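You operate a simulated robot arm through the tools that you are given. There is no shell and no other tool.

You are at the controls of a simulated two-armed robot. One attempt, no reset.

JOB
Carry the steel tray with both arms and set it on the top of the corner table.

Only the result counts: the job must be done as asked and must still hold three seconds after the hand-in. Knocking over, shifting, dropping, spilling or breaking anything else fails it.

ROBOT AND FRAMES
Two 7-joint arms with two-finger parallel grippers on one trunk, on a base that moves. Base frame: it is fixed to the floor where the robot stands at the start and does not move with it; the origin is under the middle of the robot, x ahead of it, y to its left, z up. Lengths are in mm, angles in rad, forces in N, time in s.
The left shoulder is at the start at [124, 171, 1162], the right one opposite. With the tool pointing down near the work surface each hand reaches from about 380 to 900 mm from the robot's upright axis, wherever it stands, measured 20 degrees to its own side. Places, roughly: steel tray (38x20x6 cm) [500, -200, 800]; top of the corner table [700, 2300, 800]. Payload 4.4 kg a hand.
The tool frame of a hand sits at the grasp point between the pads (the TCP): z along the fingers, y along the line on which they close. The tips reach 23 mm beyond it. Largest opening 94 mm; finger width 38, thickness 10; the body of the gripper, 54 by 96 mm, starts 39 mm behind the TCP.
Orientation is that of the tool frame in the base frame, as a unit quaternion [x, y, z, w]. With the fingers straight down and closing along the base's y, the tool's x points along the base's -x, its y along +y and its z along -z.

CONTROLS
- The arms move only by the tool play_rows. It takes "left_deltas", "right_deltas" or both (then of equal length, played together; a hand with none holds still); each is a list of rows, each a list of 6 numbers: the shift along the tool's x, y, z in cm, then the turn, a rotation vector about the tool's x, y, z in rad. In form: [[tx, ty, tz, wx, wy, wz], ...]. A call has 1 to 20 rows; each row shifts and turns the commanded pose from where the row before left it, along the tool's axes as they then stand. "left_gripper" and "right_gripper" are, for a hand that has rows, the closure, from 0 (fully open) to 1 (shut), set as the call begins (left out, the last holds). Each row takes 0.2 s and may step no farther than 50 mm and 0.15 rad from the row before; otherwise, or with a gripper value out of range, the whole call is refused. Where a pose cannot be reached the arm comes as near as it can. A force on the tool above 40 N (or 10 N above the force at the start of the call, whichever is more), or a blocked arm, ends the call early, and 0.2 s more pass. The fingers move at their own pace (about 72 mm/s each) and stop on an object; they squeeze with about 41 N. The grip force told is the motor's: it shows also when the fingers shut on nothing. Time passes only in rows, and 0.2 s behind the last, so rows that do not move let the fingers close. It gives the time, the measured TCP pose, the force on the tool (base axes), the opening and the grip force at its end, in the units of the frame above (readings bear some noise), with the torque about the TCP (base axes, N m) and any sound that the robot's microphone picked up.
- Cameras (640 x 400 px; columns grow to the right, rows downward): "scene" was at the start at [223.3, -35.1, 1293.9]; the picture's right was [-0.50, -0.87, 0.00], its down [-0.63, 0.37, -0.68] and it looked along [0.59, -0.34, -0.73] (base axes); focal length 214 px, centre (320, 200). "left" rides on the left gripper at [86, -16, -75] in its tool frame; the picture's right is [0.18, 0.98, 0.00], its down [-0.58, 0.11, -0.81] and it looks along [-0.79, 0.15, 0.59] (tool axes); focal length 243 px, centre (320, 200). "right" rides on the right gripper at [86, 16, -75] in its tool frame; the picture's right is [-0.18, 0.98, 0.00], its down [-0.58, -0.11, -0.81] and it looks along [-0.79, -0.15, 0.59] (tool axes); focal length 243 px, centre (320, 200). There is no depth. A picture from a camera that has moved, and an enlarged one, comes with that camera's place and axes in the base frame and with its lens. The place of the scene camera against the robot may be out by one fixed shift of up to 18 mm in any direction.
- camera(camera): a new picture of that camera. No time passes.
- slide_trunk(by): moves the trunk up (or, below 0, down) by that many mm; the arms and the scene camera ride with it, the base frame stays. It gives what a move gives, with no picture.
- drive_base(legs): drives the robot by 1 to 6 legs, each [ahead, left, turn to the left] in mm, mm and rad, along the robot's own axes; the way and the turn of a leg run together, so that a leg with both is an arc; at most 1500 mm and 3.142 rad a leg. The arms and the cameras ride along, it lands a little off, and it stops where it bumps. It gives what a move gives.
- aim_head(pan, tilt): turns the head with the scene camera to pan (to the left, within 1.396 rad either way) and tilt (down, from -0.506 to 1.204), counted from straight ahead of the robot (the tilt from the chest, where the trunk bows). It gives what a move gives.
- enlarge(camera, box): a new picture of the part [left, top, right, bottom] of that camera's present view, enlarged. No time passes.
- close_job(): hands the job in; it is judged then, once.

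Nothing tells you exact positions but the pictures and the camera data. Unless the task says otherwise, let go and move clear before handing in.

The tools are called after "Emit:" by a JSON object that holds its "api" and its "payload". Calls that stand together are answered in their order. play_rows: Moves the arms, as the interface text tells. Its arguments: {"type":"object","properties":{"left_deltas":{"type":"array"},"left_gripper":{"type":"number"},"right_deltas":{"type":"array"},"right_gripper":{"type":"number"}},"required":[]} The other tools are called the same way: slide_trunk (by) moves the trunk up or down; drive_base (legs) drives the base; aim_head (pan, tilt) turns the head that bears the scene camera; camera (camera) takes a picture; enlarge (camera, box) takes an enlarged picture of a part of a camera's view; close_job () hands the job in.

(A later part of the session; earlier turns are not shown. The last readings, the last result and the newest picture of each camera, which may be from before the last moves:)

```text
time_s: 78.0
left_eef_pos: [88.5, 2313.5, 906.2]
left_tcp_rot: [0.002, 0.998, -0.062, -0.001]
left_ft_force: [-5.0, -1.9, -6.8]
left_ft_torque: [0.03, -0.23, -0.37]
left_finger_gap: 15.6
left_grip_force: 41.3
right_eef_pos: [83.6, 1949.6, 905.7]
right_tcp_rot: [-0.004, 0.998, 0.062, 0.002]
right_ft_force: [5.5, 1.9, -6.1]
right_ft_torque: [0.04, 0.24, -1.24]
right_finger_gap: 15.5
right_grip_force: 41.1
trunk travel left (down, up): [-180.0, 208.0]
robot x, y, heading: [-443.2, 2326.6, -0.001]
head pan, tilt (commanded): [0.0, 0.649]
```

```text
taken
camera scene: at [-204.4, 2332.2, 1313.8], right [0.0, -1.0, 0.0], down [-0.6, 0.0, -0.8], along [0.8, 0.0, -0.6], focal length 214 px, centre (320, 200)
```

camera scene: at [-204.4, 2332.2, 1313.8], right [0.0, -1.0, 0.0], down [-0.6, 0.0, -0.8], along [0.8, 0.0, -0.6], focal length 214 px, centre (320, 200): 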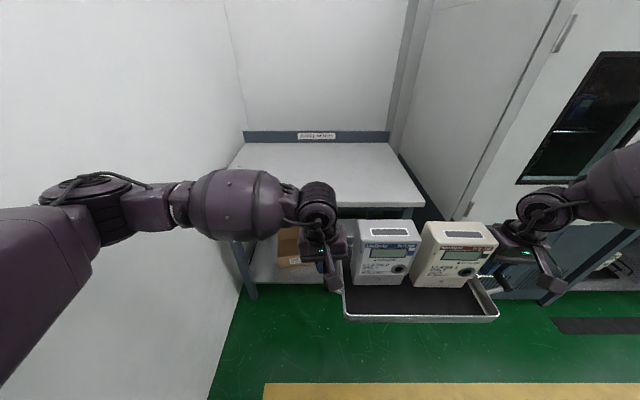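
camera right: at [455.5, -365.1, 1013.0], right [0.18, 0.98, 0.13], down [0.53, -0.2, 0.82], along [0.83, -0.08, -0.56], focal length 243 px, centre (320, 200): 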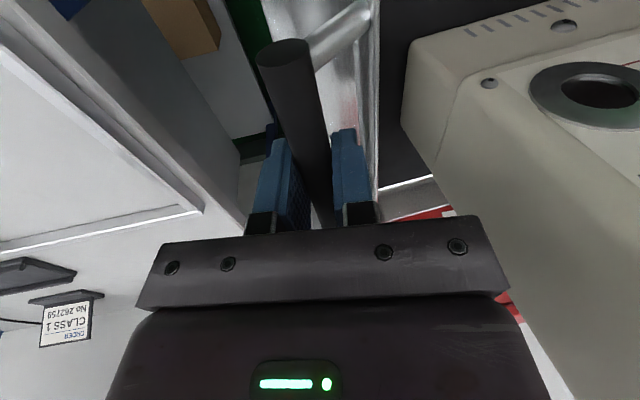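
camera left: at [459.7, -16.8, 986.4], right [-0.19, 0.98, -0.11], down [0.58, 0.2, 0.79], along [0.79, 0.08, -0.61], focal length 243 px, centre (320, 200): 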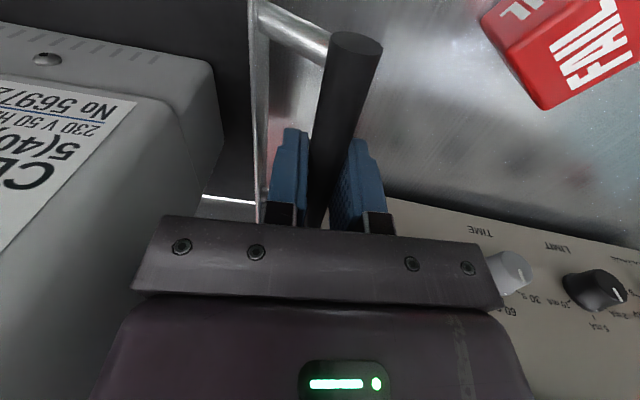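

Robot at (-442, 2326), heading 0, tray level. I shift 25 mm more to the left for margin at the table's right end and drive forward 280 mm, stopping just as the tray reaches the edge.

Emit:
{"api": "drive_base", "payload": {"legs": [[0, 25, 0], [280, 0, 0]]}}

Emit:
{"api": "camera", "payload": {"camera": "scene"}}

Emit:
{"api": "camera", "payload": {"camera": "right"}}

Emit:
{"api": "camera", "payload": {"camera": "left"}}

```text
time_s: 80.4
left_eef_pos: [363.5, 2334.0, 905.6]
left_tcp_rot: [0.004, 0.998, -0.06, -0.002]
left_ft_force: [-5.3, -0.5, -6.8]
left_ft_torque: [0.02, -0.17, -0.58]
left_finger_gap: 15.3
left_grip_force: 41.9
right_eef_pos: [356.2, 1968.8, 904.2]
right_tcp_rot: [-0.002, 0.998, 0.062, 0.001]
right_ft_force: [5.6, 1.2, -7.0]
right_ft_torque: [0.02, 0.1, -1.33]
right_finger_gap: 15.7
right_grip_force: 41.3
trunk travel left (down, up): [-180.0, 208.0]
robot x, y, heading: [-170.4, 2350.0, -0.007]
head pan, tilt (commanded): [0.0, 0.649]
```

```text
taken
camera scene: at [69.3, 2355.1, 1313.7], right [0.0, -1.0, 0.0], down [-0.61, 0.0, -0.8], along [0.8, 0.0, -0.61], focal length 214 px, centre (320, 200)
```

scene: 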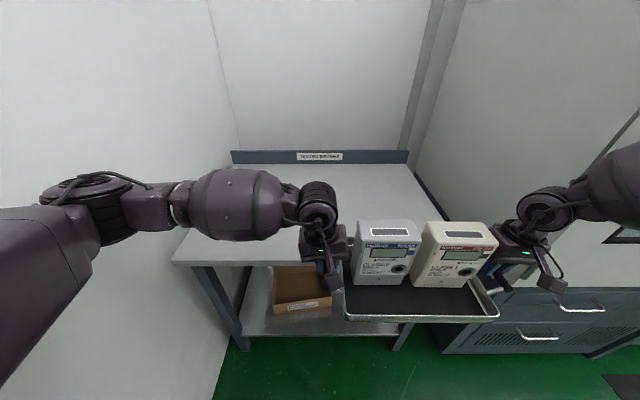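

```text
taken
camera right: at [270.2, 1977.6, 982.0], right [0.18, 0.98, 0.12], down [0.58, -0.21, 0.79], along [0.79, -0.07, -0.6], focal length 243 px, centre (320, 200)
```

right: 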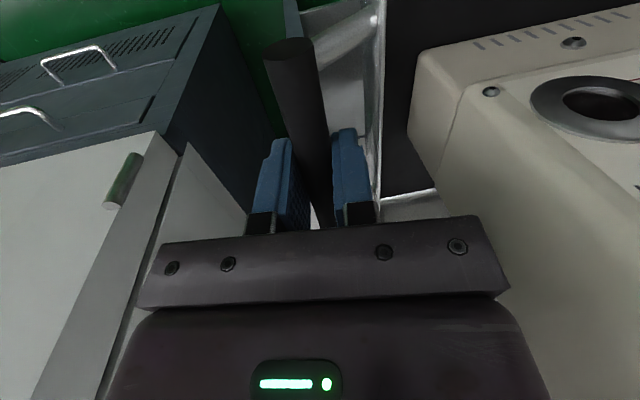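

```text
taken
camera left: at [277.0, 2329.2, 982.0], right [-0.18, 0.98, -0.12], down [0.58, 0.2, 0.79], along [0.79, 0.07, -0.61], focal length 243 px, centre (320, 200)
```

left: 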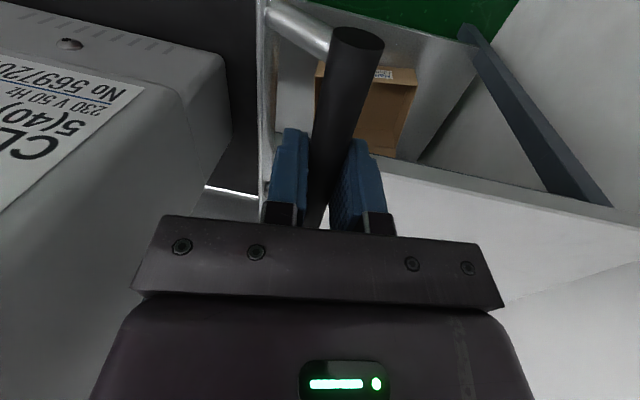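

The table's front edge is at x≈445 and the tray bottom is about 50 mm above its top. I drive forward 245 mm so the whole tray is over the table.

Emit:
{"api": "drive_base", "payload": {"legs": [[125, 0, 0], [120, 0, 0.005]]}}

Emit:
{"api": "camera", "payload": {"camera": "scene"}}

Emit:
{"api": "camera", "payload": {"camera": "right"}}

Emit:
{"api": "camera", "payload": {"camera": "left"}}

```text
time_s: 82.5
left_eef_pos: [603.7, 2337.3, 906.2]
left_tcp_rot: [0.002, 0.998, -0.061, -0.001]
left_ft_force: [-4.9, -1.2, -7.2]
left_ft_torque: [0.0, 0.16, -0.55]
left_finger_gap: 15.5
left_grip_force: 41.7
right_eef_pos: [599.9, 1971.5, 905.3]
right_tcp_rot: [-0.004, 0.998, 0.062, 0.001]
right_ft_force: [5.7, 2.0, -6.9]
right_ft_torque: [0.03, -0.17, -1.34]
right_finger_gap: 15.5
right_grip_force: 41.2
trunk travel left (down, up): [-180.0, 208.0]
robot x, y, heading: [72.7, 2354.0, 0.005]
head pan, tilt (commanded): [0.0, 0.649]
```

```text
taken
camera scene: at [311.7, 2355.6, 1313.7], right [0.0, -1.0, 0.0], down [-0.61, 0.0, -0.8], along [0.8, 0.0, -0.61], focal length 214 px, centre (320, 200)
```

scene: 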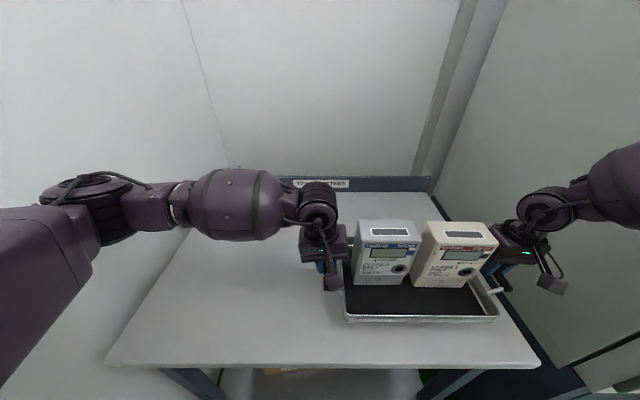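

```text
taken
camera right: at [514.6, 1979.1, 982.0], right [0.18, 0.98, 0.12], down [0.58, -0.2, 0.79], along [0.79, -0.07, -0.6], focal length 243 px, centre (320, 200)
```

right: 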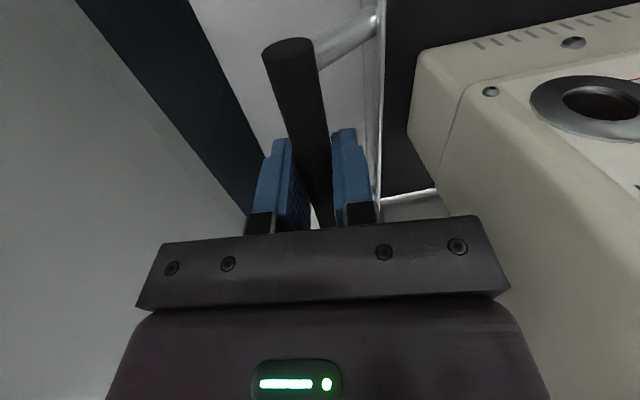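

```text
taken
camera left: at [519.3, 2330.8, 981.9], right [-0.18, 0.98, -0.12], down [0.58, 0.2, 0.79], along [0.79, 0.07, -0.61], focal length 243 px, centre (320, 200)
```

left: 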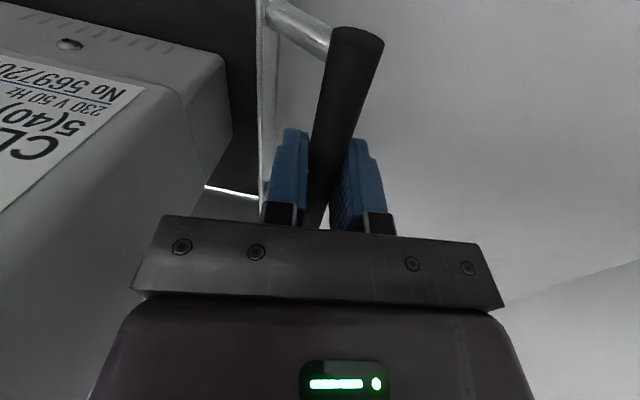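

The whole tray is over the table with about 50 mm margin at front and right. I lower with the trunk 30 mm first.

Emit:
{"api": "slide_trunk", "payload": {"by": -30}}

Emit:
{"api": "camera", "payload": {"camera": "scene"}}

Emit:
{"api": "camera", "payload": {"camera": "left"}}

```text
time_s: 83.2
left_eef_pos: [603.9, 2336.9, 876.8]
left_tcp_rot: [0.002, 0.998, -0.062, -0.002]
left_ft_force: [-2.5, -2.4, -7.7]
left_ft_torque: [0.31, -0.29, -0.2]
left_finger_gap: 15.4
left_grip_force: 41.0
right_eef_pos: [599.5, 1972.3, 875.6]
right_tcp_rot: [-0.004, 0.998, 0.062, 0.002]
right_ft_force: [2.4, 2.6, -5.0]
right_ft_torque: [0.2, 0.24, -0.85]
right_finger_gap: 15.7
right_grip_force: 41.4
trunk travel left (down, up): [-150.0, 238.0]
robot x, y, heading: [75.5, 2351.2, 0.003]
head pan, tilt (commanded): [0.0, 0.649]
```

```text
taken
camera scene: at [340.4, 2355.0, 1279.3], right [0.0, -1.0, 0.0], down [-0.6, 0.0, -0.8], along [0.8, 0.0, -0.6], focal length 214 px, centre (320, 200)
```

scene: 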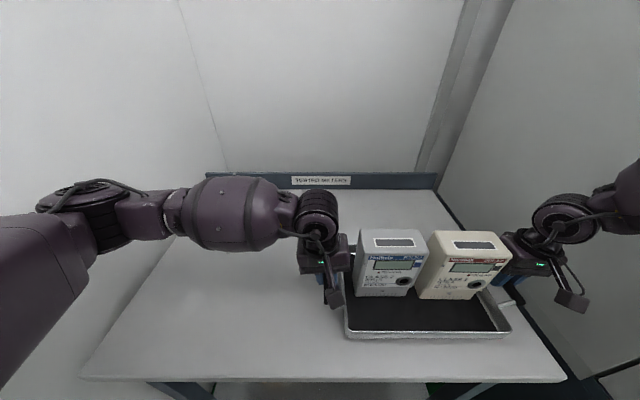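

```text
taken
camera left: at [517.9, 2330.5, 952.5], right [-0.18, 0.98, -0.12], down [0.58, 0.2, 0.79], along [0.79, 0.07, -0.61], focal length 243 px, centre (320, 200)
```

left: 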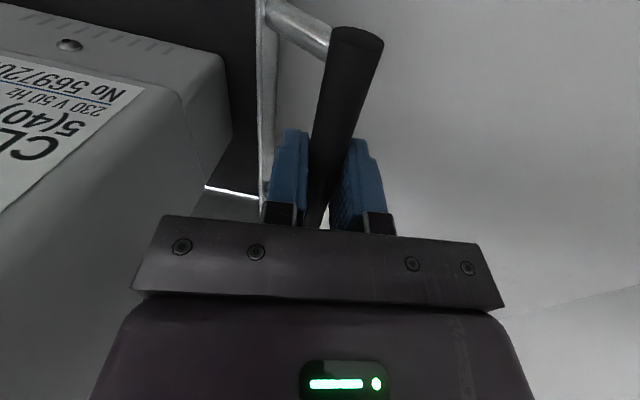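

Steady. I lower another 12 mm with the trunk, staying just above expected contact.

Emit:
{"api": "slide_trunk", "payload": {"by": -12}}

Emit:
{"api": "play_rows", "payload": {"left_deltas": [[0, 0.025, 0.2, 0, 0, 0], [0, 0.025, 0.2, 0, 0, 0], [0, 0, 0, 0, 0, 0]], "right_deltas": [[0, -0.025, 0.2, 0, 0, 0], [0, -0.025, 0.2, 0, 0, 0], [0, 0, 0, 0, 0, 0]]}}

```text
time_s: 83.8
left_eef_pos: [602.3, 2341.1, 863.7]
left_tcp_rot: [0.001, 0.998, -0.062, -0.001]
left_ft_force: [-4.8, -1.7, -7.2]
left_ft_torque: [0.13, 0.49, -0.32]
left_finger_gap: 15.7
left_grip_force: 41.6
right_eef_pos: [598.3, 1975.8, 864.5]
right_tcp_rot: [-0.003, 0.998, 0.06, 0.001]
right_ft_force: [4.0, 0.2, -5.4]
right_ft_torque: [0.04, -0.5, -1.19]
right_finger_gap: 15.4
right_grip_force: 41.2
trunk travel left (down, up): [-138.0, 250.0]
robot x, y, heading: [73.5, 2347.9, -0.0]
head pan, tilt (commanded): [0.0, 0.649]
```

```text
time_s: 84.6
left_eef_pos: [601.2, 2338.7, 862.5]
left_tcp_rot: [0.003, 0.998, -0.063, 0.0]
left_ft_force: [-4.4, -5.5, -6.0]
left_ft_torque: [0.04, 0.08, -0.46]
left_finger_gap: 15.3
left_grip_force: 41.0
right_eef_pos: [596.3, 1973.6, 862.0]
right_tcp_rot: [-0.003, 0.998, 0.061, 0.002]
right_ft_force: [4.9, 5.0, -6.1]
right_ft_torque: [0.06, -0.07, -1.22]
right_finger_gap: 15.6
right_grip_force: 41.2
trunk travel left (down, up): [-138.0, 250.0]
robot x, y, heading: [72.4, 2349.7, 0.001]
head pan, tilt (commanded): [0.0, 0.649]
```

Still carrying the full weight (~6 N per hand) at z≈862. I keep lowering in 2 mm steps and watch the forces.

Emit:
{"api": "play_rows", "payload": {"left_deltas": [[0, 0.025, 0.2, 0, 0, 0], [0, 0.025, 0.2, 0, 0, 0], [0, 0.025, 0.2, 0, 0, 0], [0, 0, 0, 0, 0, 0]], "right_deltas": [[0, -0.025, 0.2, 0, 0, 0], [0, -0.025, 0.2, 0, 0, 0], [0, -0.025, 0.2, 0, 0, 0], [0, 0, 0, 0, 0, 0]]}}

Emit:
{"api": "camera", "payload": {"camera": "left"}}

Emit:
{"api": "camera", "payload": {"camera": "right"}}

Emit:
{"api": "enlarge", "payload": {"camera": "scene", "box": [320, 200, 600, 390]}}

```text
time_s: 85.6
left_eef_pos: [599.4, 2336.5, 857.9]
left_tcp_rot: [0.002, 0.998, -0.062, 0.003]
left_ft_force: [-3.8, -5.9, -6.8]
left_ft_torque: [-0.12, -0.46, -0.39]
left_finger_gap: 15.5
left_grip_force: 40.8
right_eef_pos: [594.1, 1971.1, 858.5]
right_tcp_rot: [-0.003, 0.998, 0.061, 0.005]
right_ft_force: [5.9, 5.9, -6.1]
right_ft_torque: [0.01, 0.44, -1.14]
right_finger_gap: 15.7
right_grip_force: 41.0
trunk travel left (down, up): [-138.0, 250.0]
robot x, y, heading: [75.1, 2349.7, 0.003]
head pan, tilt (commanded): [0.0, 0.649]
```

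```text
taken
camera left: at [512.8, 2331.3, 933.6], right [-0.18, 0.98, -0.12], down [0.58, 0.21, 0.79], along [0.8, 0.07, -0.6], focal length 243 px, centre (320, 200)
```

left: 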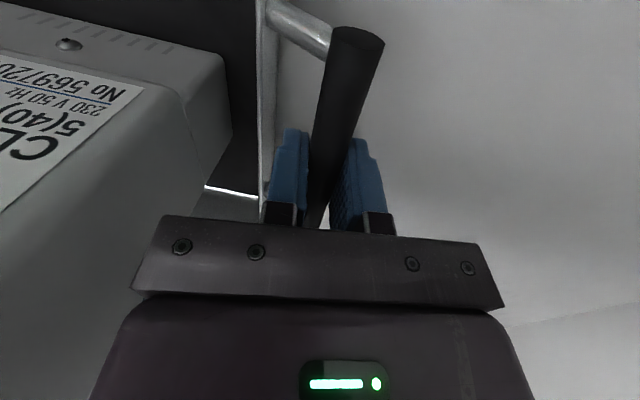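

```text
taken
camera right: at [507.6, 1979.7, 935.0], right [0.18, 0.98, 0.12], down [0.57, -0.2, 0.79], along [0.8, -0.07, -0.6], focal length 243 px, centre (320, 200)
```

right: 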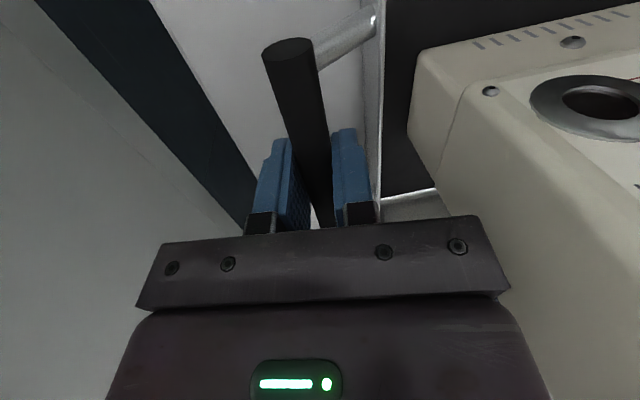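

```text
2.11 times, centred on (460, 295) of scene
camera zoom: at [345.0, 2357.0, 1267.2], right [0.0, -1.0, 0.0], down [-0.6, 0.0, -0.8], along [0.8, 0.0, -0.6], focal length 452 px, centre (25, 0)
```

zoom: 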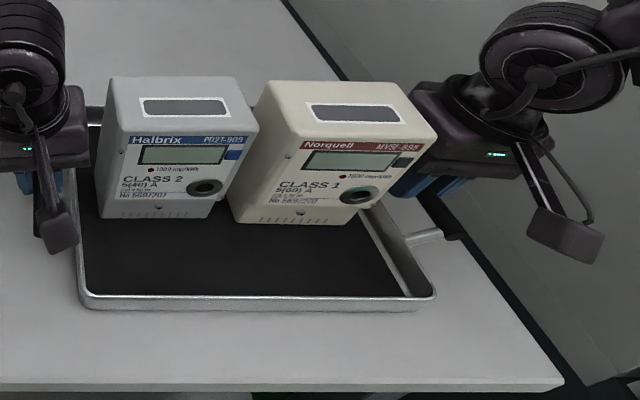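

No contact yet at z≈858, everything upright. I continue lowering.

Emit:
{"api": "play_rows", "payload": {"left_deltas": [[0, 0.025, 0.2, 0, 0, 0], [0, 0.025, 0.2, 0, 0, 0], [0, 0.025, 0.2, 0, 0, 0], [0, 0, 0, 0, 0, 0]], "right_deltas": [[0, -0.025, 0.2, 0, 0, 0], [0, -0.025, 0.2, 0, 0, 0], [0, -0.025, 0.2, 0, 0, 0], [0, 0, 0, 0, 0, 0]]}}

```text
time_s: 86.6
left_eef_pos: [599.1, 2337.9, 854.8]
left_tcp_rot: [0.003, 0.998, -0.064, 0.004]
left_ft_force: [-2.8, -6.9, 9.0]
left_ft_torque: [-0.11, 1.62, 0.3]
left_finger_gap: 15.3
left_grip_force: 40.8
right_eef_pos: [595.7, 1972.8, 854.4]
right_tcp_rot: [-0.005, 0.998, 0.059, 0.007]
right_ft_force: [7.7, -4.6, 10.5]
right_ft_torque: [0.16, 1.61, -0.98]
right_finger_gap: 15.6
right_grip_force: 40.4
trunk travel left (down, up): [-138.0, 250.0]
robot x, y, heading: [73.5, 2355.0, 0.002]
head pan, tilt (commanded): [0.0, 0.649]
```

Contact: forces turned upward (+9/+10 N), and the torque shows the near edge touched first (tray pitched slightly, far edge up). I pitch both hands a little to bring the far edge down.

Emit:
{"api": "play_rows", "payload": {"left_deltas": [[0, 0, 0, 0, 0.008, 0], [0, 0, 0, 0, 0.008, 0], [0, 0, 0, 0, 0, 0]], "right_deltas": [[0, 0, 0, 0, 0.008, 0], [0, 0, 0, 0, 0.008, 0], [0, 0, 0, 0, 0, 0]]}}

Emit:
{"api": "enlarge", "payload": {"camera": "scene", "box": [320, 200, 600, 390]}}

```text
time_s: 87.4
left_eef_pos: [599.3, 2337.7, 854.0]
left_tcp_rot: [0.002, 0.998, -0.063, -0.003]
left_ft_force: [5.5, 3.4, 18.0]
left_ft_torque: [-0.02, -1.13, 0.2]
left_finger_gap: 15.1
left_grip_force: 40.8
right_eef_pos: [594.2, 1973.3, 853.4]
right_tcp_rot: [-0.005, 0.998, 0.06, -0.001]
right_ft_force: [11.6, -12.7, 18.6]
right_ft_torque: [-0.13, -0.54, -1.46]
right_finger_gap: 15.5
right_grip_force: 40.8
trunk travel left (down, up): [-138.0, 250.0]
robot x, y, heading: [69.3, 2352.7, 0.002]
head pan, tilt (commanded): [0.0, 0.649]
```

```text
2.11 times, centred on (460, 295) of scene
camera zoom: at [343.9, 2359.5, 1267.6], right [0.0, -1.0, 0.0], down [-0.6, 0.0, -0.8], along [0.8, 0.0, -0.6], focal length 452 px, centre (25, 0)
```

zoom: 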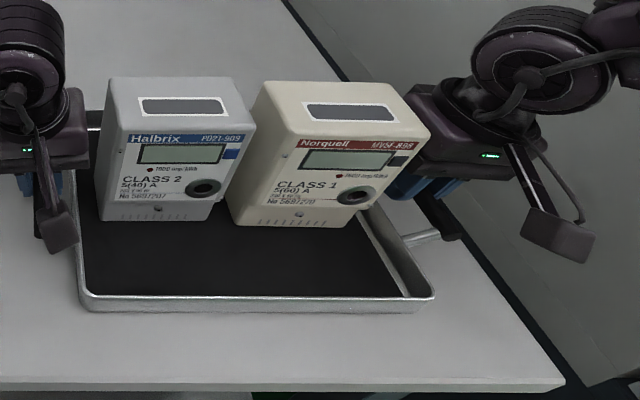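

The tray is now flat on the table, pressed with ~18 N per hand. I ease the pressure by about 1 mm before releasing.

Emit:
{"api": "play_rows", "payload": {"left_deltas": [[0, 0, -0.05, 0, 0, 0], [0, 0, -0.04, 0, 0, 0], [0, 0, 0, 0, 0, 0]], "right_deltas": [[0, 0, -0.05, 0, 0, 0], [0, 0, -0.04, 0, 0, 0], [0, 0, 0, 0, 0, 0]]}}

```text
time_s: 88.2
left_eef_pos: [598.3, 2338.2, 854.3]
left_tcp_rot: [0.002, 0.998, -0.063, -0.004]
left_ft_force: [4.8, 14.9, 34.5]
left_ft_torque: [0.01, -0.54, -0.01]
left_finger_gap: 15.3
left_grip_force: 41.3
right_eef_pos: [594.1, 1975.6, 854.7]
right_tcp_rot: [-0.005, 0.998, 0.059, -0.003]
right_ft_force: [8.7, -19.7, 10.7]
right_ft_torque: [-0.1, -0.25, -1.44]
right_finger_gap: 15.3
right_grip_force: 41.1
trunk travel left (down, up): [-138.0, 250.0]
robot x, y, heading: [77.9, 2350.0, 0.005]
head pan, tilt (commanded): [0.0, 0.649]
```

The left hand still presses (34 N up) with some inward squeeze; I ease it further.

Emit:
{"api": "play_rows", "payload": {"left_deltas": [[0, 0.03, -0.08, 0, 0, 0], [0, 0.03, -0.06, 0, 0, 0], [0, 0, 0, 0, 0, 0]], "right_deltas": [[0, -0.03, -0.03, 0, 0, 0], [0, -0.03, 0, 0, 0, 0], [0, 0, 0, 0, 0, 0]]}}

```text
time_s: 89.0
left_eef_pos: [598.6, 2339.7, 854.6]
left_tcp_rot: [0.002, 0.998, -0.064, -0.005]
left_ft_force: [3.3, 0.6, 16.4]
left_ft_torque: [-0.01, -0.85, 0.52]
left_finger_gap: 15.3
left_grip_force: 41.0
right_eef_pos: [593.6, 1974.0, 853.9]
right_tcp_rot: [-0.005, 0.998, 0.061, -0.003]
right_ft_force: [-3.0, -17.7, 23.5]
right_ft_torque: [-0.06, 0.47, -1.26]
right_finger_gap: 15.5
right_grip_force: 41.0
trunk travel left (down, up): [-138.0, 250.0]
robot x, y, heading: [72.6, 2351.3, 0.004]
head pan, tilt (commanded): [0.0, 0.649]
```

The tray rests on the table with moderate hand pressure. I open both hands partly (to the same 28 mm that fits beside the wall).

Emit:
{"api": "play_rows", "payload": {"left_deltas": [[0, 0, 0, 0, 0, 0], [0, 0, 0, 0, 0, 0], [0, 0, 0, 0, 0, 0]], "right_deltas": [[0, 0, 0, 0, 0, 0], [0, 0, 0, 0, 0, 0], [0, 0, 0, 0, 0, 0]], "left_gripper": 0.7, "right_gripper": 0.7}}

Emit:
{"api": "camera", "payload": {"camera": "left"}}

Emit:
{"api": "camera", "payload": {"camera": "right"}}

Emit:
{"api": "enlarge", "payload": {"camera": "scene", "box": [320, 200, 600, 390]}}

```text
time_s: 89.8
left_eef_pos: [600.9, 2343.1, 849.8]
left_tcp_rot: [0.002, 0.998, -0.063, -0.009]
left_ft_force: [-0.4, 0.6, -0.8]
left_ft_torque: [-0.02, 0.02, 0.03]
left_finger_gap: 28.1
left_grip_force: 0.0
right_eef_pos: [598.8, 1977.5, 850.9]
right_tcp_rot: [-0.005, 0.998, 0.059, -0.007]
right_ft_force: [0.2, -0.9, 0.5]
right_ft_torque: [-0.01, 0.0, -0.01]
right_finger_gap: 28.1
right_grip_force: 0.0
trunk travel left (down, up): [-138.0, 250.0]
robot x, y, heading: [75.0, 2351.0, 0.007]
head pan, tilt (commanded): [0.0, 0.649]
```

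```text
taken
camera left: at [516.6, 2336.7, 927.6], right [-0.18, 0.98, -0.12], down [0.6, 0.21, 0.78], along [0.78, 0.07, -0.62], focal length 243 px, centre (320, 200)
```

left: 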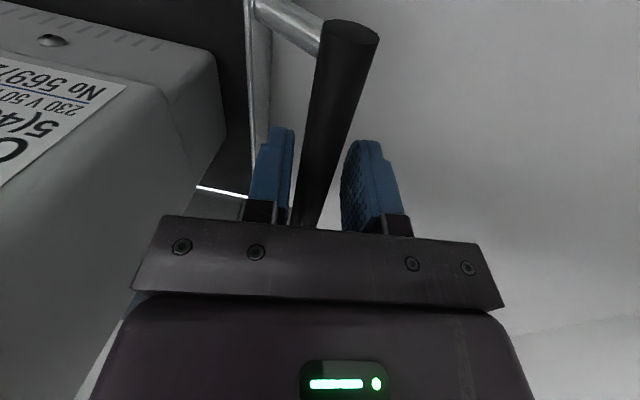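

```text
taken
camera right: at [512.2, 1984.5, 928.5], right [0.17, 0.98, 0.11], down [0.59, -0.2, 0.78], along [0.78, -0.07, -0.62], focal length 243 px, centre (320, 200)
```

right: 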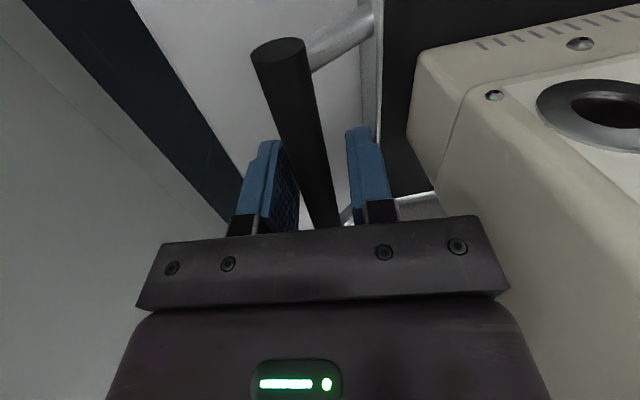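

```text
2.11 times, centred on (460, 295) of scene
camera zoom: at [349.6, 2362.7, 1264.9], right [0.0, -1.0, 0.01], down [-0.6, -0.01, -0.8], along [0.8, 0.0, -0.6], focal length 452 px, centre (25, 0)
```

zoom: 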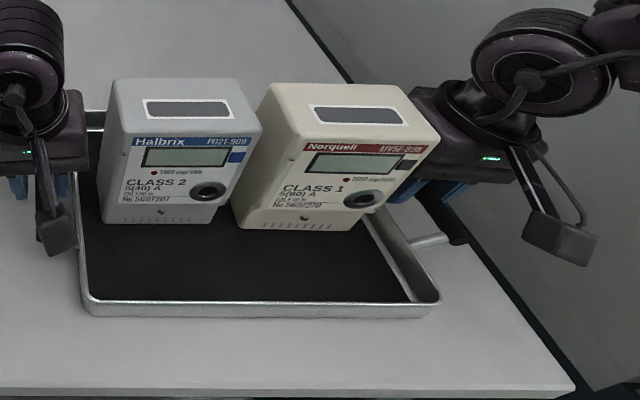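

Released: the forces are zero and the tray sits flat with both meters upright. I centre the fingers about the bars slightly and withdraw upward along the tool axes.

Emit:
{"api": "play_rows", "payload": {"left_deltas": [[0, -0.12, 0, 0, 0, 0], [0, -0.12, 0, 0, 0, 0], [0, 0, -0.5, 0, 0, 0], [0, 0, -0.5, 0, 0, 0], [0, 0, -1.0, 0, 0, 0], [0, 0, -1.0, 0, 0, 0], [0, 0, -1.0, 0, 0, 0], [0, 0, -1.0, 0, 0, 0]], "right_deltas": [[0, -0.15, 0, 0, 0, 0], [0, -0.15, 0, 0, 0, 0], [0, 0, -0.5, 0, 0, 0], [0, 0, -0.5, 0, 0, 0], [0, 0, -1.0, 0, 0, 0], [0, 0, -1.0, 0, 0, 0], [0, 0, -1.0, 0, 0, 0], [0, 0, -1.0, 0, 0, 0]]}}

Emit:
{"api": "camera", "payload": {"camera": "left"}}

Emit:
{"api": "camera", "payload": {"camera": "right"}}

Emit:
{"api": "enlarge", "payload": {"camera": "scene", "box": [320, 200, 600, 390]}}

```text
time_s: 91.6
left_eef_pos: [604.2, 2343.2, 902.0]
left_tcp_rot: [0.002, 0.998, -0.06, -0.009]
left_ft_force: [-0.8, 0.3, -0.2]
left_ft_torque: [0.0, -0.02, 0.01]
left_finger_gap: 28.5
left_grip_force: 0.1
right_eef_pos: [598.3, 1962.9, 897.7]
right_tcp_rot: [-0.004, 0.998, 0.062, -0.008]
right_ft_force: [0.6, -0.1, 0.7]
right_ft_torque: [0.0, 0.01, 0.01]
right_finger_gap: 28.2
right_grip_force: 0.0
trunk travel left (down, up): [-138.0, 250.0]
robot x, y, heading: [73.1, 2351.8, 0.005]
head pan, tilt (commanded): [0.0, 0.649]
```

```text
taken
camera left: at [520.2, 2336.9, 978.5], right [-0.18, 0.98, -0.12], down [0.6, 0.2, 0.78], along [0.78, 0.07, -0.62], focal length 243 px, centre (320, 200)
```

left: 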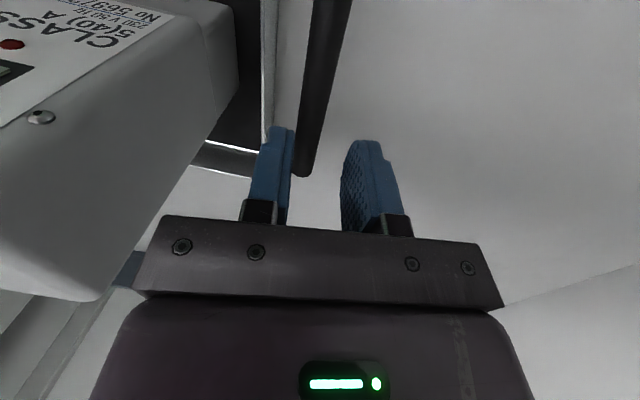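

```text
taken
camera right: at [513.9, 1971.0, 977.6], right [0.18, 0.98, 0.12], down [0.59, -0.2, 0.78], along [0.78, -0.07, -0.62], focal length 243 px, centre (320, 200)
```

right: 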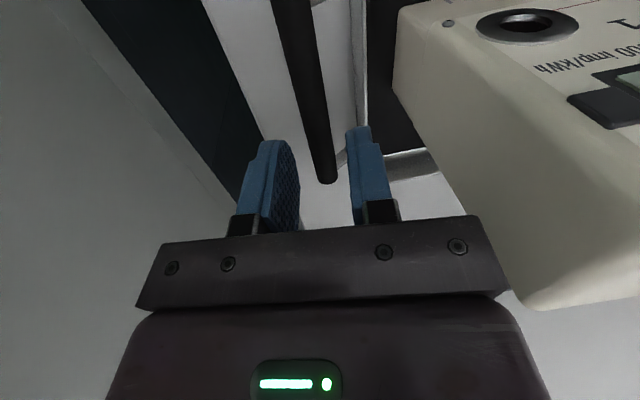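

```text
2.11 times, centred on (460, 295) of scene
camera zoom: at [352.4, 2356.2, 1265.1], right [0.0, -1.0, 0.0], down [-0.6, 0.0, -0.8], along [0.8, 0.0, -0.6], focal length 452 px, centre (25, 0)
```

zoom: 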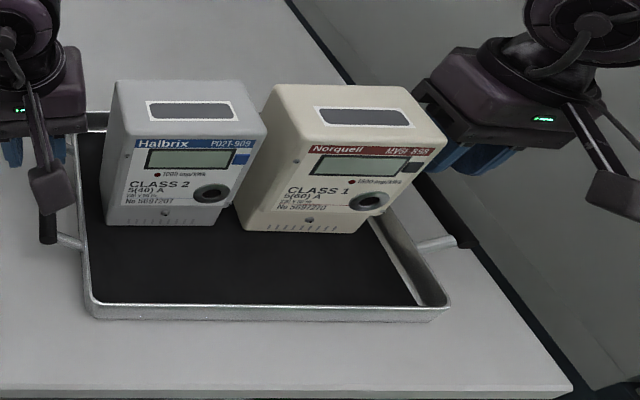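

The fingers are above the bars without having touched, and the tray is undisturbed. I keep rising well above the meters.

Emit:
{"api": "play_rows", "payload": {"left_deltas": [[0, 0, -1.5, 0, 0, 0], [0, 0, -1.5, 0, 0, 0], [0, 0, -1.5, 0, 0, 0], [0, 0, -1.5, 0, 0, 0], [0, 0, -1.5, 0, 0, 0], [0, 0, -1.5, 0, 0, 0], [0, 0, -1.5, 0, 0, 0], [0, 0, -1.5, 0, 0, 0], [0, 0, -1.5, 0, 0, 0], [0, 0, -1.5, 0, 0, 0]], "right_deltas": [[0, 0, -1.5, 0, 0, 0], [0, 0, -1.5, 0, 0, 0], [0, 0, -1.5, 0, 0, 0], [0, 0, -1.5, 0, 0, 0], [0, 0, -1.5, 0, 0, 0], [0, 0, -1.5, 0, 0, 0], [0, 0, -1.5, 0, 0, 0], [0, 0, -1.5, 0, 0, 0], [0, 0, -1.5, 0, 0, 0], [0, 0, -1.5, 0, 0, 0]]}}

Emit:
{"api": "camera", "payload": {"camera": "scene"}}

```text
time_s: 93.8
left_eef_pos: [605.6, 2375.3, 1050.6]
left_tcp_rot: [0.001, 0.998, -0.069, -0.007]
left_ft_force: [-0.2, 0.9, 0.4]
left_ft_torque: [0.0, 0.0, 0.01]
left_finger_gap: 28.1
left_grip_force: 0.0
right_eef_pos: [597.8, 1961.2, 1056.7]
right_tcp_rot: [-0.008, 0.999, 0.05, -0.006]
right_ft_force: [-0.7, -0.9, -0.4]
right_ft_torque: [-0.01, -0.01, -0.05]
right_finger_gap: 28.0
right_grip_force: 0.0
trunk travel left (down, up): [-138.0, 250.0]
robot x, y, heading: [71.7, 2350.8, 0.004]
head pan, tilt (commanded): [0.0, 0.649]
```

```text
taken
camera scene: at [349.6, 2374.9, 1265.7], right [0.0, -1.0, 0.02], down [-0.6, -0.01, -0.8], along [0.8, -0.01, -0.6], focal length 214 px, centre (320, 200)
```

scene: 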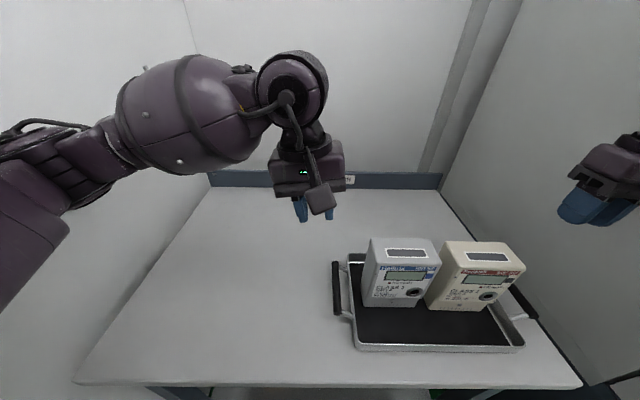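

The tray sits well on the table and the hands are clear, but the body seems to lean ~0.02 rad left, as if the right arm were pressing on something. I look to the right at once.

Emit:
{"api": "aim_head", "payload": {"pan": -0.9, "tilt": 0.2}}

Emit:
{"api": "camera", "payload": {"camera": "scene"}}

```text
time_s: 95.0
left_eef_pos: [604.8, 2373.7, 1049.5]
left_tcp_rot: [0.003, 0.998, -0.069, -0.007]
left_ft_force: [0.1, -0.1, -0.2]
left_ft_torque: [-0.04, -0.01, -0.01]
left_finger_gap: 28.2
left_grip_force: 0.0
right_eef_pos: [598.1, 1961.3, 1055.4]
right_tcp_rot: [-0.007, 0.999, 0.052, -0.006]
right_ft_force: [0.4, -0.4, 0.3]
right_ft_torque: [-0.02, 0.02, -0.01]
right_finger_gap: 28.3
right_grip_force: 0.0
trunk travel left (down, up): [-138.0, 250.0]
robot x, y, heading: [74.6, 2350.6, 0.008]
head pan, tilt (commanded): [-0.901, 0.201]
```

```text
taken
camera scene: at [320.8, 2302.5, 1307.8], right [-0.78, -0.62, 0.01], down [-0.12, 0.14, -0.98], along [0.61, -0.77, -0.19], focal length 214 px, centre (320, 200)
```

scene: 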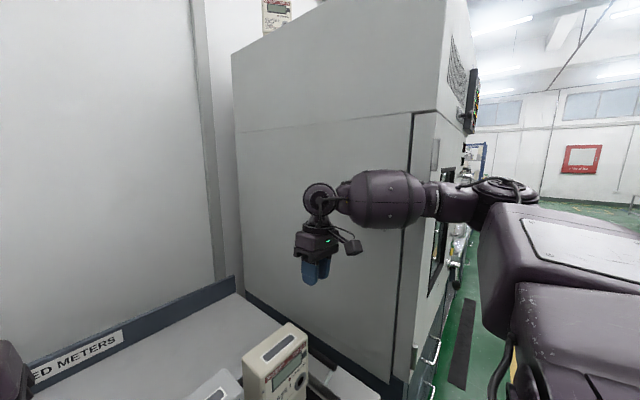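

I'll zoom on the right forearm near the cabinet edge and also look at the left arm near the wall.

Emit:
{"api": "enlarge", "payload": {"camera": "scene", "box": [280, 130, 600, 330]}}

Emit:
{"api": "aim_head", "payload": {"pan": 0.9, "tilt": 0.2}}

Emit:
{"api": "camera", "payload": {"camera": "scene"}}

Emit:
{"api": "camera", "payload": {"camera": "right"}}

Emit:
{"api": "camera", "payload": {"camera": "left"}}

```text
2.00 times, centred on (440, 230) of scene
camera zoom: at [320.8, 2302.5, 1307.8], right [-0.78, -0.62, 0.01], down [-0.12, 0.14, -0.98], along [0.61, -0.77, -0.19], focal length 429 px, centre (80, 140)
```

zoom: 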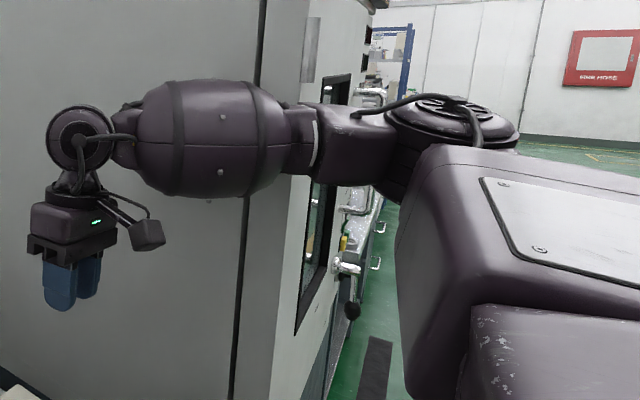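

```text
time_s: 96.8
left_eef_pos: [604.6, 2375.5, 1049.8]
left_tcp_rot: [0.003, 0.998, -0.07, -0.008]
left_ft_force: [-0.3, 0.9, 0.5]
left_ft_torque: [0.01, 0.0, -0.01]
left_finger_gap: 28.3
left_grip_force: 0.1
right_eef_pos: [597.2, 1960.9, 1055.3]
right_tcp_rot: [-0.008, 0.999, 0.051, -0.006]
right_ft_force: [0.1, 0.3, 0.0]
right_ft_torque: [0.0, 0.0, 0.02]
right_finger_gap: 28.0
right_grip_force: 0.1
trunk travel left (down, up): [-138.0, 250.0]
robot x, y, heading: [74.3, 2349.4, 0.001]
head pan, tilt (commanded): [0.901, 0.201]
```

```text
taken
camera scene: at [320.4, 2448.4, 1305.4], right [0.78, -0.62, 0.01], down [-0.12, -0.17, -0.98], along [0.61, 0.77, -0.21], focal length 214 px, centre (320, 200)
```

scene: 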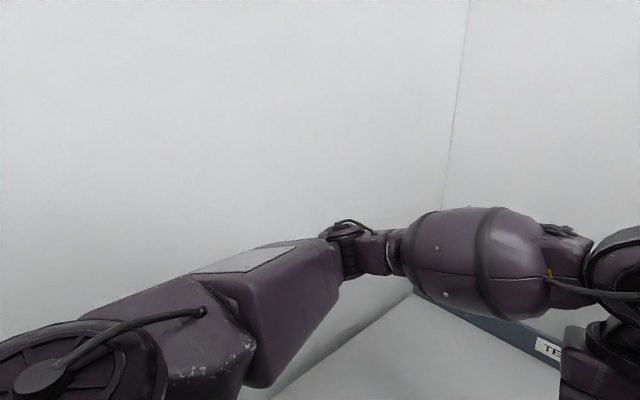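

```text
taken
camera right: at [512.9, 1968.8, 1133.3], right [0.17, 0.98, 0.1], down [0.59, -0.18, 0.78], along [0.79, -0.08, -0.61], focal length 243 px, centre (320, 200)
```

right: 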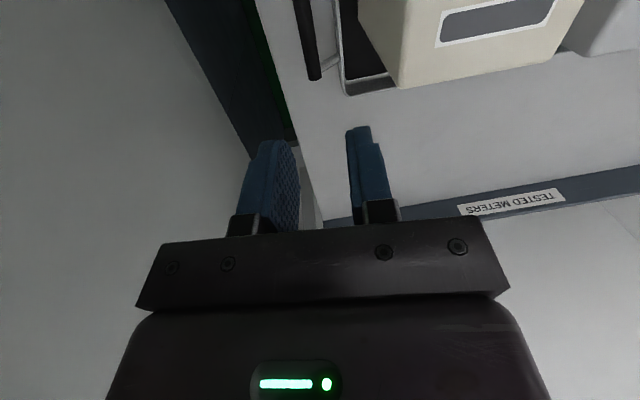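

```text
taken
camera left: at [520.1, 2370.2, 1127.3], right [-0.18, 0.97, -0.13], down [0.59, 0.22, 0.78], along [0.78, 0.06, -0.62], focal length 243 px, centre (320, 200)
```

left: 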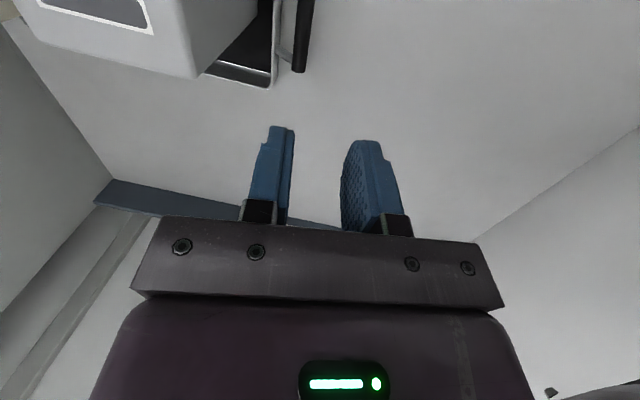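

The tray is fine. To find the cause of the small lean, I lower only the right hand by 40 mm and see whether the left hand's reading recovers.

Emit:
{"api": "play_rows", "payload": {"right_deltas": [[0, 0, 1, 0, 0, 0], [0, 0, 1, 0, 0, 0], [0, 0, 1, 0, 0, 0], [0, 0, 1, 0, 0, 0], [0, 0, 0, 0, 0, 0]]}}

Emit:
{"api": "camera", "payload": {"camera": "scene"}}

```text
time_s: 98.0
left_eef_pos: [597.6, 2370.4, 1054.6]
left_tcp_rot: [0.003, 0.998, -0.068, -0.003]
left_ft_force: [-0.5, -0.2, -0.2]
left_ft_torque: [-0.02, -0.03, -0.01]
left_finger_gap: 28.2
left_grip_force: 0.0
right_eef_pos: [589.5, 1960.0, 1020.7]
right_tcp_rot: [-0.004, 0.999, 0.052, 0.0]
right_ft_force: [-0.7, 0.0, 0.0]
right_ft_torque: [0.0, 0.0, 0.03]
right_finger_gap: 28.4
right_grip_force: 0.2
trunk travel left (down, up): [-138.0, 250.0]
robot x, y, heading: [74.1, 2352.6, -0.002]
head pan, tilt (commanded): [0.901, 0.201]
```

```text
taken
camera scene: at [311.5, 2444.3, 1308.0], right [0.78, -0.62, 0.02], down [-0.11, -0.17, -0.98], along [0.61, 0.77, -0.2], focal length 214 px, centre (320, 200)
```

scene: 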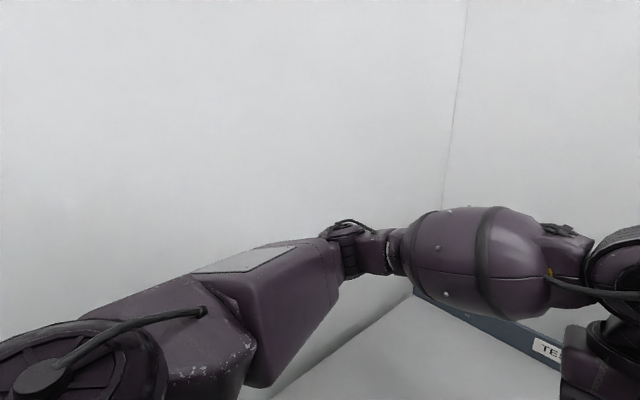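

The lean is just slow body sway (both hands moved together, no forces), not a contact. Now I back the robot away gently, hands well above and beside the meters.

Emit:
{"api": "drive_base", "payload": {"legs": [[-60, 0, 0]]}}

Emit:
{"api": "aim_head", "payload": {"pan": 0.0, "tilt": 0.65}}

Emit:
{"api": "camera", "payload": {"camera": "scene"}}

```text
time_s: 98.8
left_eef_pos: [592.8, 2370.6, 1049.5]
left_tcp_rot: [0.001, 0.998, -0.066, -0.007]
left_ft_force: [0.7, 0.1, 0.0]
left_ft_torque: [0.02, 0.0, -0.03]
left_finger_gap: 27.9
left_grip_force: 0.0
right_eef_pos: [584.6, 1962.5, 1012.9]
right_tcp_rot: [-0.008, 0.998, 0.055, -0.004]
right_ft_force: [0.2, 0.5, -0.3]
right_ft_torque: [0.03, 0.0, -0.02]
right_finger_gap: 28.3
right_grip_force: 0.1
trunk travel left (down, up): [-138.0, 250.0]
robot x, y, heading: [64.9, 2351.5, 0.003]
head pan, tilt (commanded): [0.901, 0.201]
stopped in leg 1: the robot was blocked; the commanded pose is now the measured one
```

```text
time_s: 100.0
left_eef_pos: [592.8, 2369.4, 1050.8]
left_tcp_rot: [0.001, 0.998, -0.066, -0.007]
left_ft_force: [0.0, 0.0, -0.2]
left_ft_torque: [0.0, 0.0, -0.02]
left_finger_gap: 28.1
left_grip_force: 0.1
right_eef_pos: [584.8, 1960.6, 1013.8]
right_tcp_rot: [-0.007, 0.998, 0.055, -0.005]
right_ft_force: [-0.2, -0.1, 0.0]
right_ft_torque: [0.0, -0.01, -0.01]
right_finger_gap: 28.3
right_grip_force: 0.0
trunk travel left (down, up): [-138.0, 250.0]
robot x, y, heading: [59.5, 2352.3, 0.005]
head pan, tilt (commanded): [0.0, 0.649]
```

```text
taken
camera scene: at [337.9, 2368.7, 1266.0], right [0.0, -1.0, 0.01], down [-0.6, -0.01, -0.8], along [0.8, 0.0, -0.6], focal length 214 px, centre (320, 200)
```

scene: 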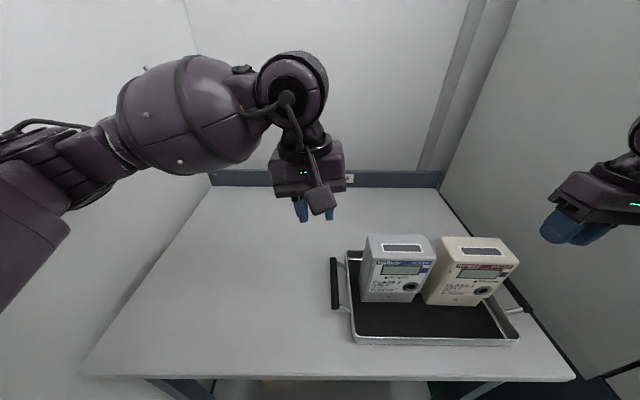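

The backward drive was blocked after about 10 mm, so some part of me is touching something. The tray is undisturbed. I look around on both sides, as far back as the head turns, before moving more.

Emit:
{"api": "aim_head", "payload": {"pan": -1.39, "tilt": 0.3}}

Emit:
{"api": "camera", "payload": {"camera": "scene"}}

Emit:
{"api": "aim_head", "payload": {"pan": 1.39, "tilt": 0.3}}

Emit:
{"api": "camera", "payload": {"camera": "scene"}}

Emit:
{"api": "aim_head", "payload": {"pan": 0.0, "tilt": 1.2}}

Emit:
{"api": "camera", "payload": {"camera": "scene"}}

```text
time_s: 101.5
left_eef_pos: [592.8, 2369.4, 1050.2]
left_tcp_rot: [0.001, 0.998, -0.067, -0.006]
left_ft_force: [-0.2, 0.1, 0.1]
left_ft_torque: [0.01, 0.0, -0.01]
left_finger_gap: 27.9
left_grip_force: 0.1
right_eef_pos: [584.2, 1961.3, 1014.6]
right_tcp_rot: [-0.009, 0.998, 0.054, -0.005]
right_ft_force: [0.3, 0.5, 0.2]
right_ft_torque: [0.0, 0.01, 0.03]
right_finger_gap: 28.2
right_grip_force: 0.1
trunk travel left (down, up): [-138.0, 250.0]
robot x, y, heading: [62.9, 2352.4, 0.001]
head pan, tilt (commanded): [-1.389, 0.3]
```

```text
taken
camera scene: at [268.1, 2276.6, 1298.3], right [-0.98, -0.18, 0.0], down [-0.05, 0.28, -0.96], along [0.18, -0.94, -0.29], focal length 214 px, centre (320, 200)
```

scene: 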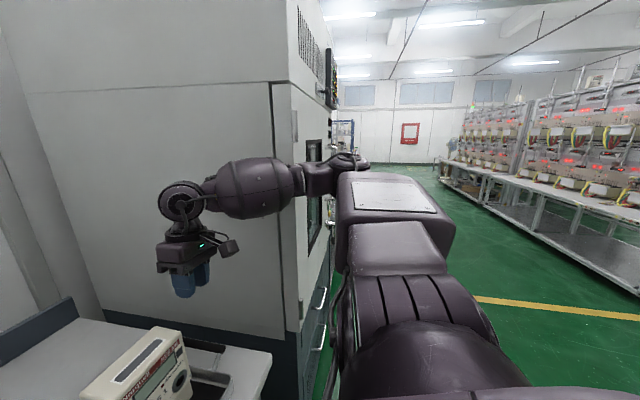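

```text
time_s: 104.0
left_eef_pos: [592.9, 2369.4, 1051.2]
left_tcp_rot: [0.001, 0.998, -0.066, -0.006]
left_ft_force: [-0.3, 0.0, 0.3]
left_ft_torque: [-0.03, 0.02, -0.02]
left_finger_gap: 28.2
left_grip_force: 0.0
right_eef_pos: [584.7, 1961.0, 1015.8]
right_tcp_rot: [-0.008, 0.998, 0.054, -0.004]
right_ft_force: [-0.3, -0.6, 0.5]
right_ft_torque: [-0.03, 0.01, -0.04]
right_finger_gap: 28.1
right_grip_force: 0.0
trunk travel left (down, up): [-138.0, 250.0]
robot x, y, heading: [64.8, 2349.9, 0.004]
head pan, tilt (commanded): [1.389, 0.3]
```

```text
taken
camera scene: at [267.5, 2460.1, 1296.7], right [0.98, -0.18, 0.01], down [-0.05, -0.3, -0.95], along [0.17, 0.94, -0.3], focal length 214 px, centre (320, 200)
```

scene: 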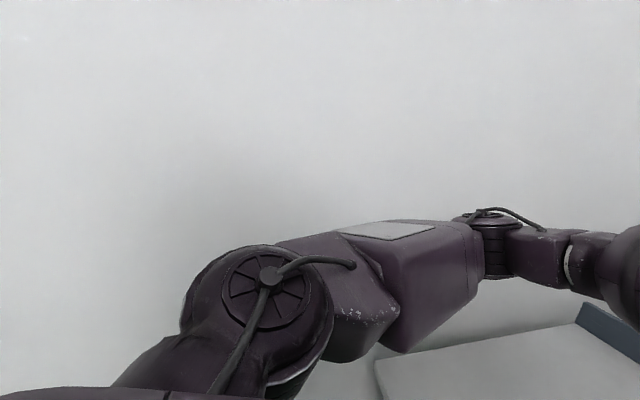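

```text
time_s: 105.5
left_eef_pos: [594.2, 2370.2, 1051.9]
left_tcp_rot: [0.001, 0.998, -0.066, -0.006]
left_ft_force: [0.7, -0.2, 0.5]
left_ft_torque: [0.01, -0.02, -0.01]
left_finger_gap: 28.2
left_grip_force: 0.0
right_eef_pos: [583.6, 1960.8, 1014.8]
right_tcp_rot: [-0.009, 0.998, 0.055, -0.005]
right_ft_force: [0.9, -0.3, 0.6]
right_ft_torque: [0.0, -0.01, -0.02]
right_finger_gap: 28.3
right_grip_force: 0.0
trunk travel left (down, up): [-138.0, 250.0]
robot x, y, heading: [62.5, 2350.9, 0.004]
head pan, tilt (commanded): [0.0, 1.201]
```

```text
taken
camera scene: at [307.0, 2367.7, 1225.7], right [0.0, -1.0, 0.01], down [-0.93, -0.01, -0.37], along [0.37, -0.01, -0.93], focal length 214 px, centre (320, 200)
```

scene: 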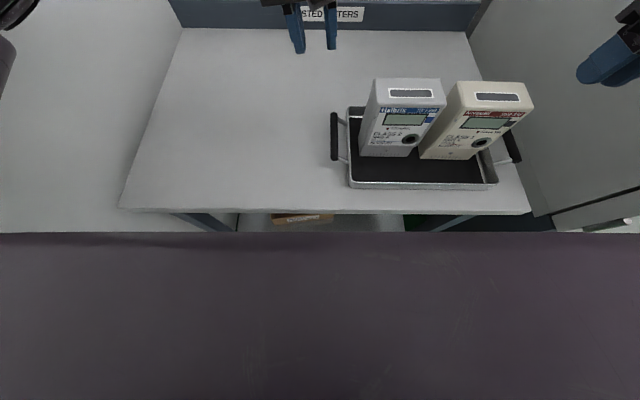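

I zoom on the right forearm by the cabinet edge and on the left elbow by the wall to see which one touches.

Emit:
{"api": "aim_head", "payload": {"pan": -1.39, "tilt": 0.5}}

Emit:
{"api": "enlarge", "payload": {"camera": "scene", "box": [140, 90, 460, 290]}}

Emit:
{"api": "aim_head", "payload": {"pan": -1.39, "tilt": 1.1}}

Emit:
{"api": "camera", "payload": {"camera": "scene"}}

Emit:
{"api": "aim_head", "payload": {"pan": 1.39, "tilt": 1.0}}

Emit:
{"api": "camera", "payload": {"camera": "scene"}}

```text
time_s: 107.0
left_eef_pos: [594.0, 2369.9, 1051.5]
left_tcp_rot: [0.001, 0.998, -0.066, -0.006]
left_ft_force: [-0.4, -0.4, -0.4]
left_ft_torque: [-0.02, 0.02, 0.04]
left_finger_gap: 28.2
left_grip_force: 0.1
right_eef_pos: [584.1, 1961.1, 1014.5]
right_tcp_rot: [-0.009, 0.998, 0.055, -0.003]
right_ft_force: [-0.2, -0.4, 1.0]
right_ft_torque: [-0.03, 0.01, -0.01]
right_finger_gap: 28.2
right_grip_force: 0.1
trunk travel left (down, up): [-138.0, 250.0]
robot x, y, heading: [61.6, 2353.3, 0.002]
head pan, tilt (commanded): [-1.389, 0.499]
```

```text
2.00 times, centred on (300, 190) of scene
camera zoom: at [267.5, 2278.6, 1280.0], right [-0.98, -0.18, 0.0], down [-0.08, 0.46, -0.88], along [0.16, -0.87, -0.47], focal length 429 px, centre (360, 220)
```

zoom: 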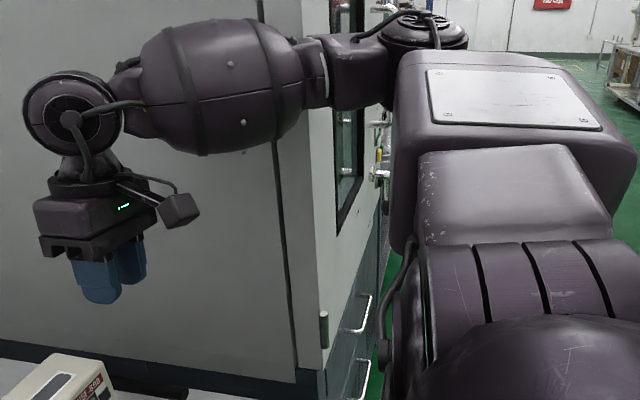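

```text
time_s: 108.0
left_eef_pos: [593.0, 2369.7, 1050.9]
left_tcp_rot: [0.001, 0.998, -0.066, -0.006]
left_ft_force: [0.0, 0.3, 0.4]
left_ft_torque: [-0.04, 0.01, -0.01]
left_finger_gap: 28.0
left_grip_force: 0.0
right_eef_pos: [584.0, 1961.6, 1013.9]
right_tcp_rot: [-0.009, 0.998, 0.055, -0.004]
right_ft_force: [0.0, -1.0, -0.6]
right_ft_torque: [-0.01, 0.03, 0.0]
right_finger_gap: 28.3
right_grip_force: 0.0
trunk travel left (down, up): [-138.0, 250.0]
robot x, y, heading: [66.8, 2352.4, 0.003]
head pan, tilt (commanded): [-1.389, 1.1]
```

```text
taken
camera scene: at [262.5, 2305.5, 1232.2], right [-0.98, -0.18, 0.0], down [-0.16, 0.87, -0.46], along [0.09, -0.46, -0.89], focal length 214 px, centre (320, 200)
```

scene: 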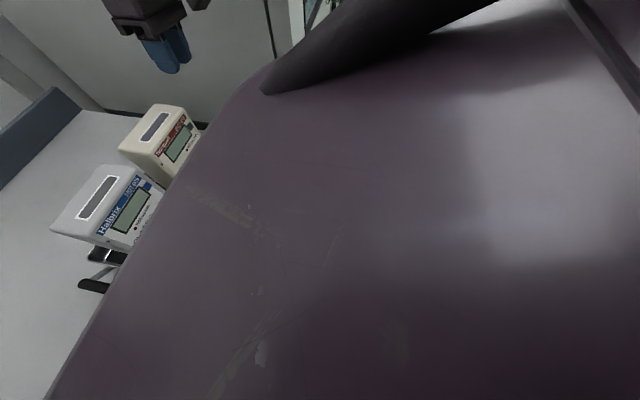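

```text
time_s: 110.5
left_eef_pos: [593.2, 2370.2, 1052.0]
left_tcp_rot: [0.001, 0.998, -0.066, -0.006]
left_ft_force: [0.0, 0.4, 0.3]
left_ft_torque: [0.02, -0.01, -0.02]
left_finger_gap: 28.3
left_grip_force: 0.0
right_eef_pos: [585.3, 1962.2, 1014.4]
right_tcp_rot: [-0.007, 0.998, 0.055, -0.004]
right_ft_force: [0.4, 0.0, -0.7]
right_ft_torque: [-0.02, 0.01, -0.02]
right_finger_gap: 28.0
right_grip_force: 0.1
trunk travel left (down, up): [-138.0, 250.0]
robot x, y, heading: [64.0, 2352.5, 0.007]
head pan, tilt (commanded): [1.389, 1.0]
```

```text
taken
camera scene: at [263.1, 2436.2, 1237.6], right [0.98, -0.18, 0.01], down [-0.15, -0.83, -0.53], along [0.1, 0.52, -0.85], focal length 214 px, centre (320, 200)
```

scene: 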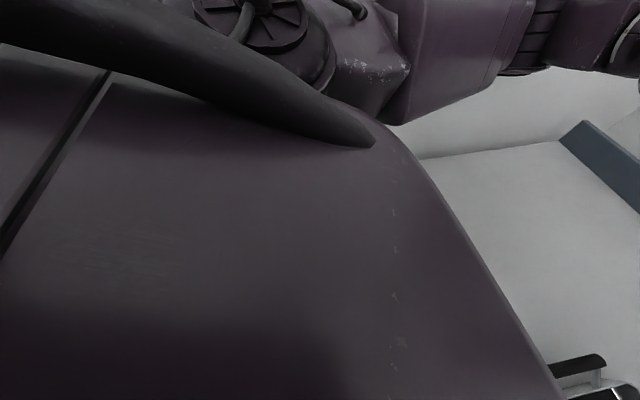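

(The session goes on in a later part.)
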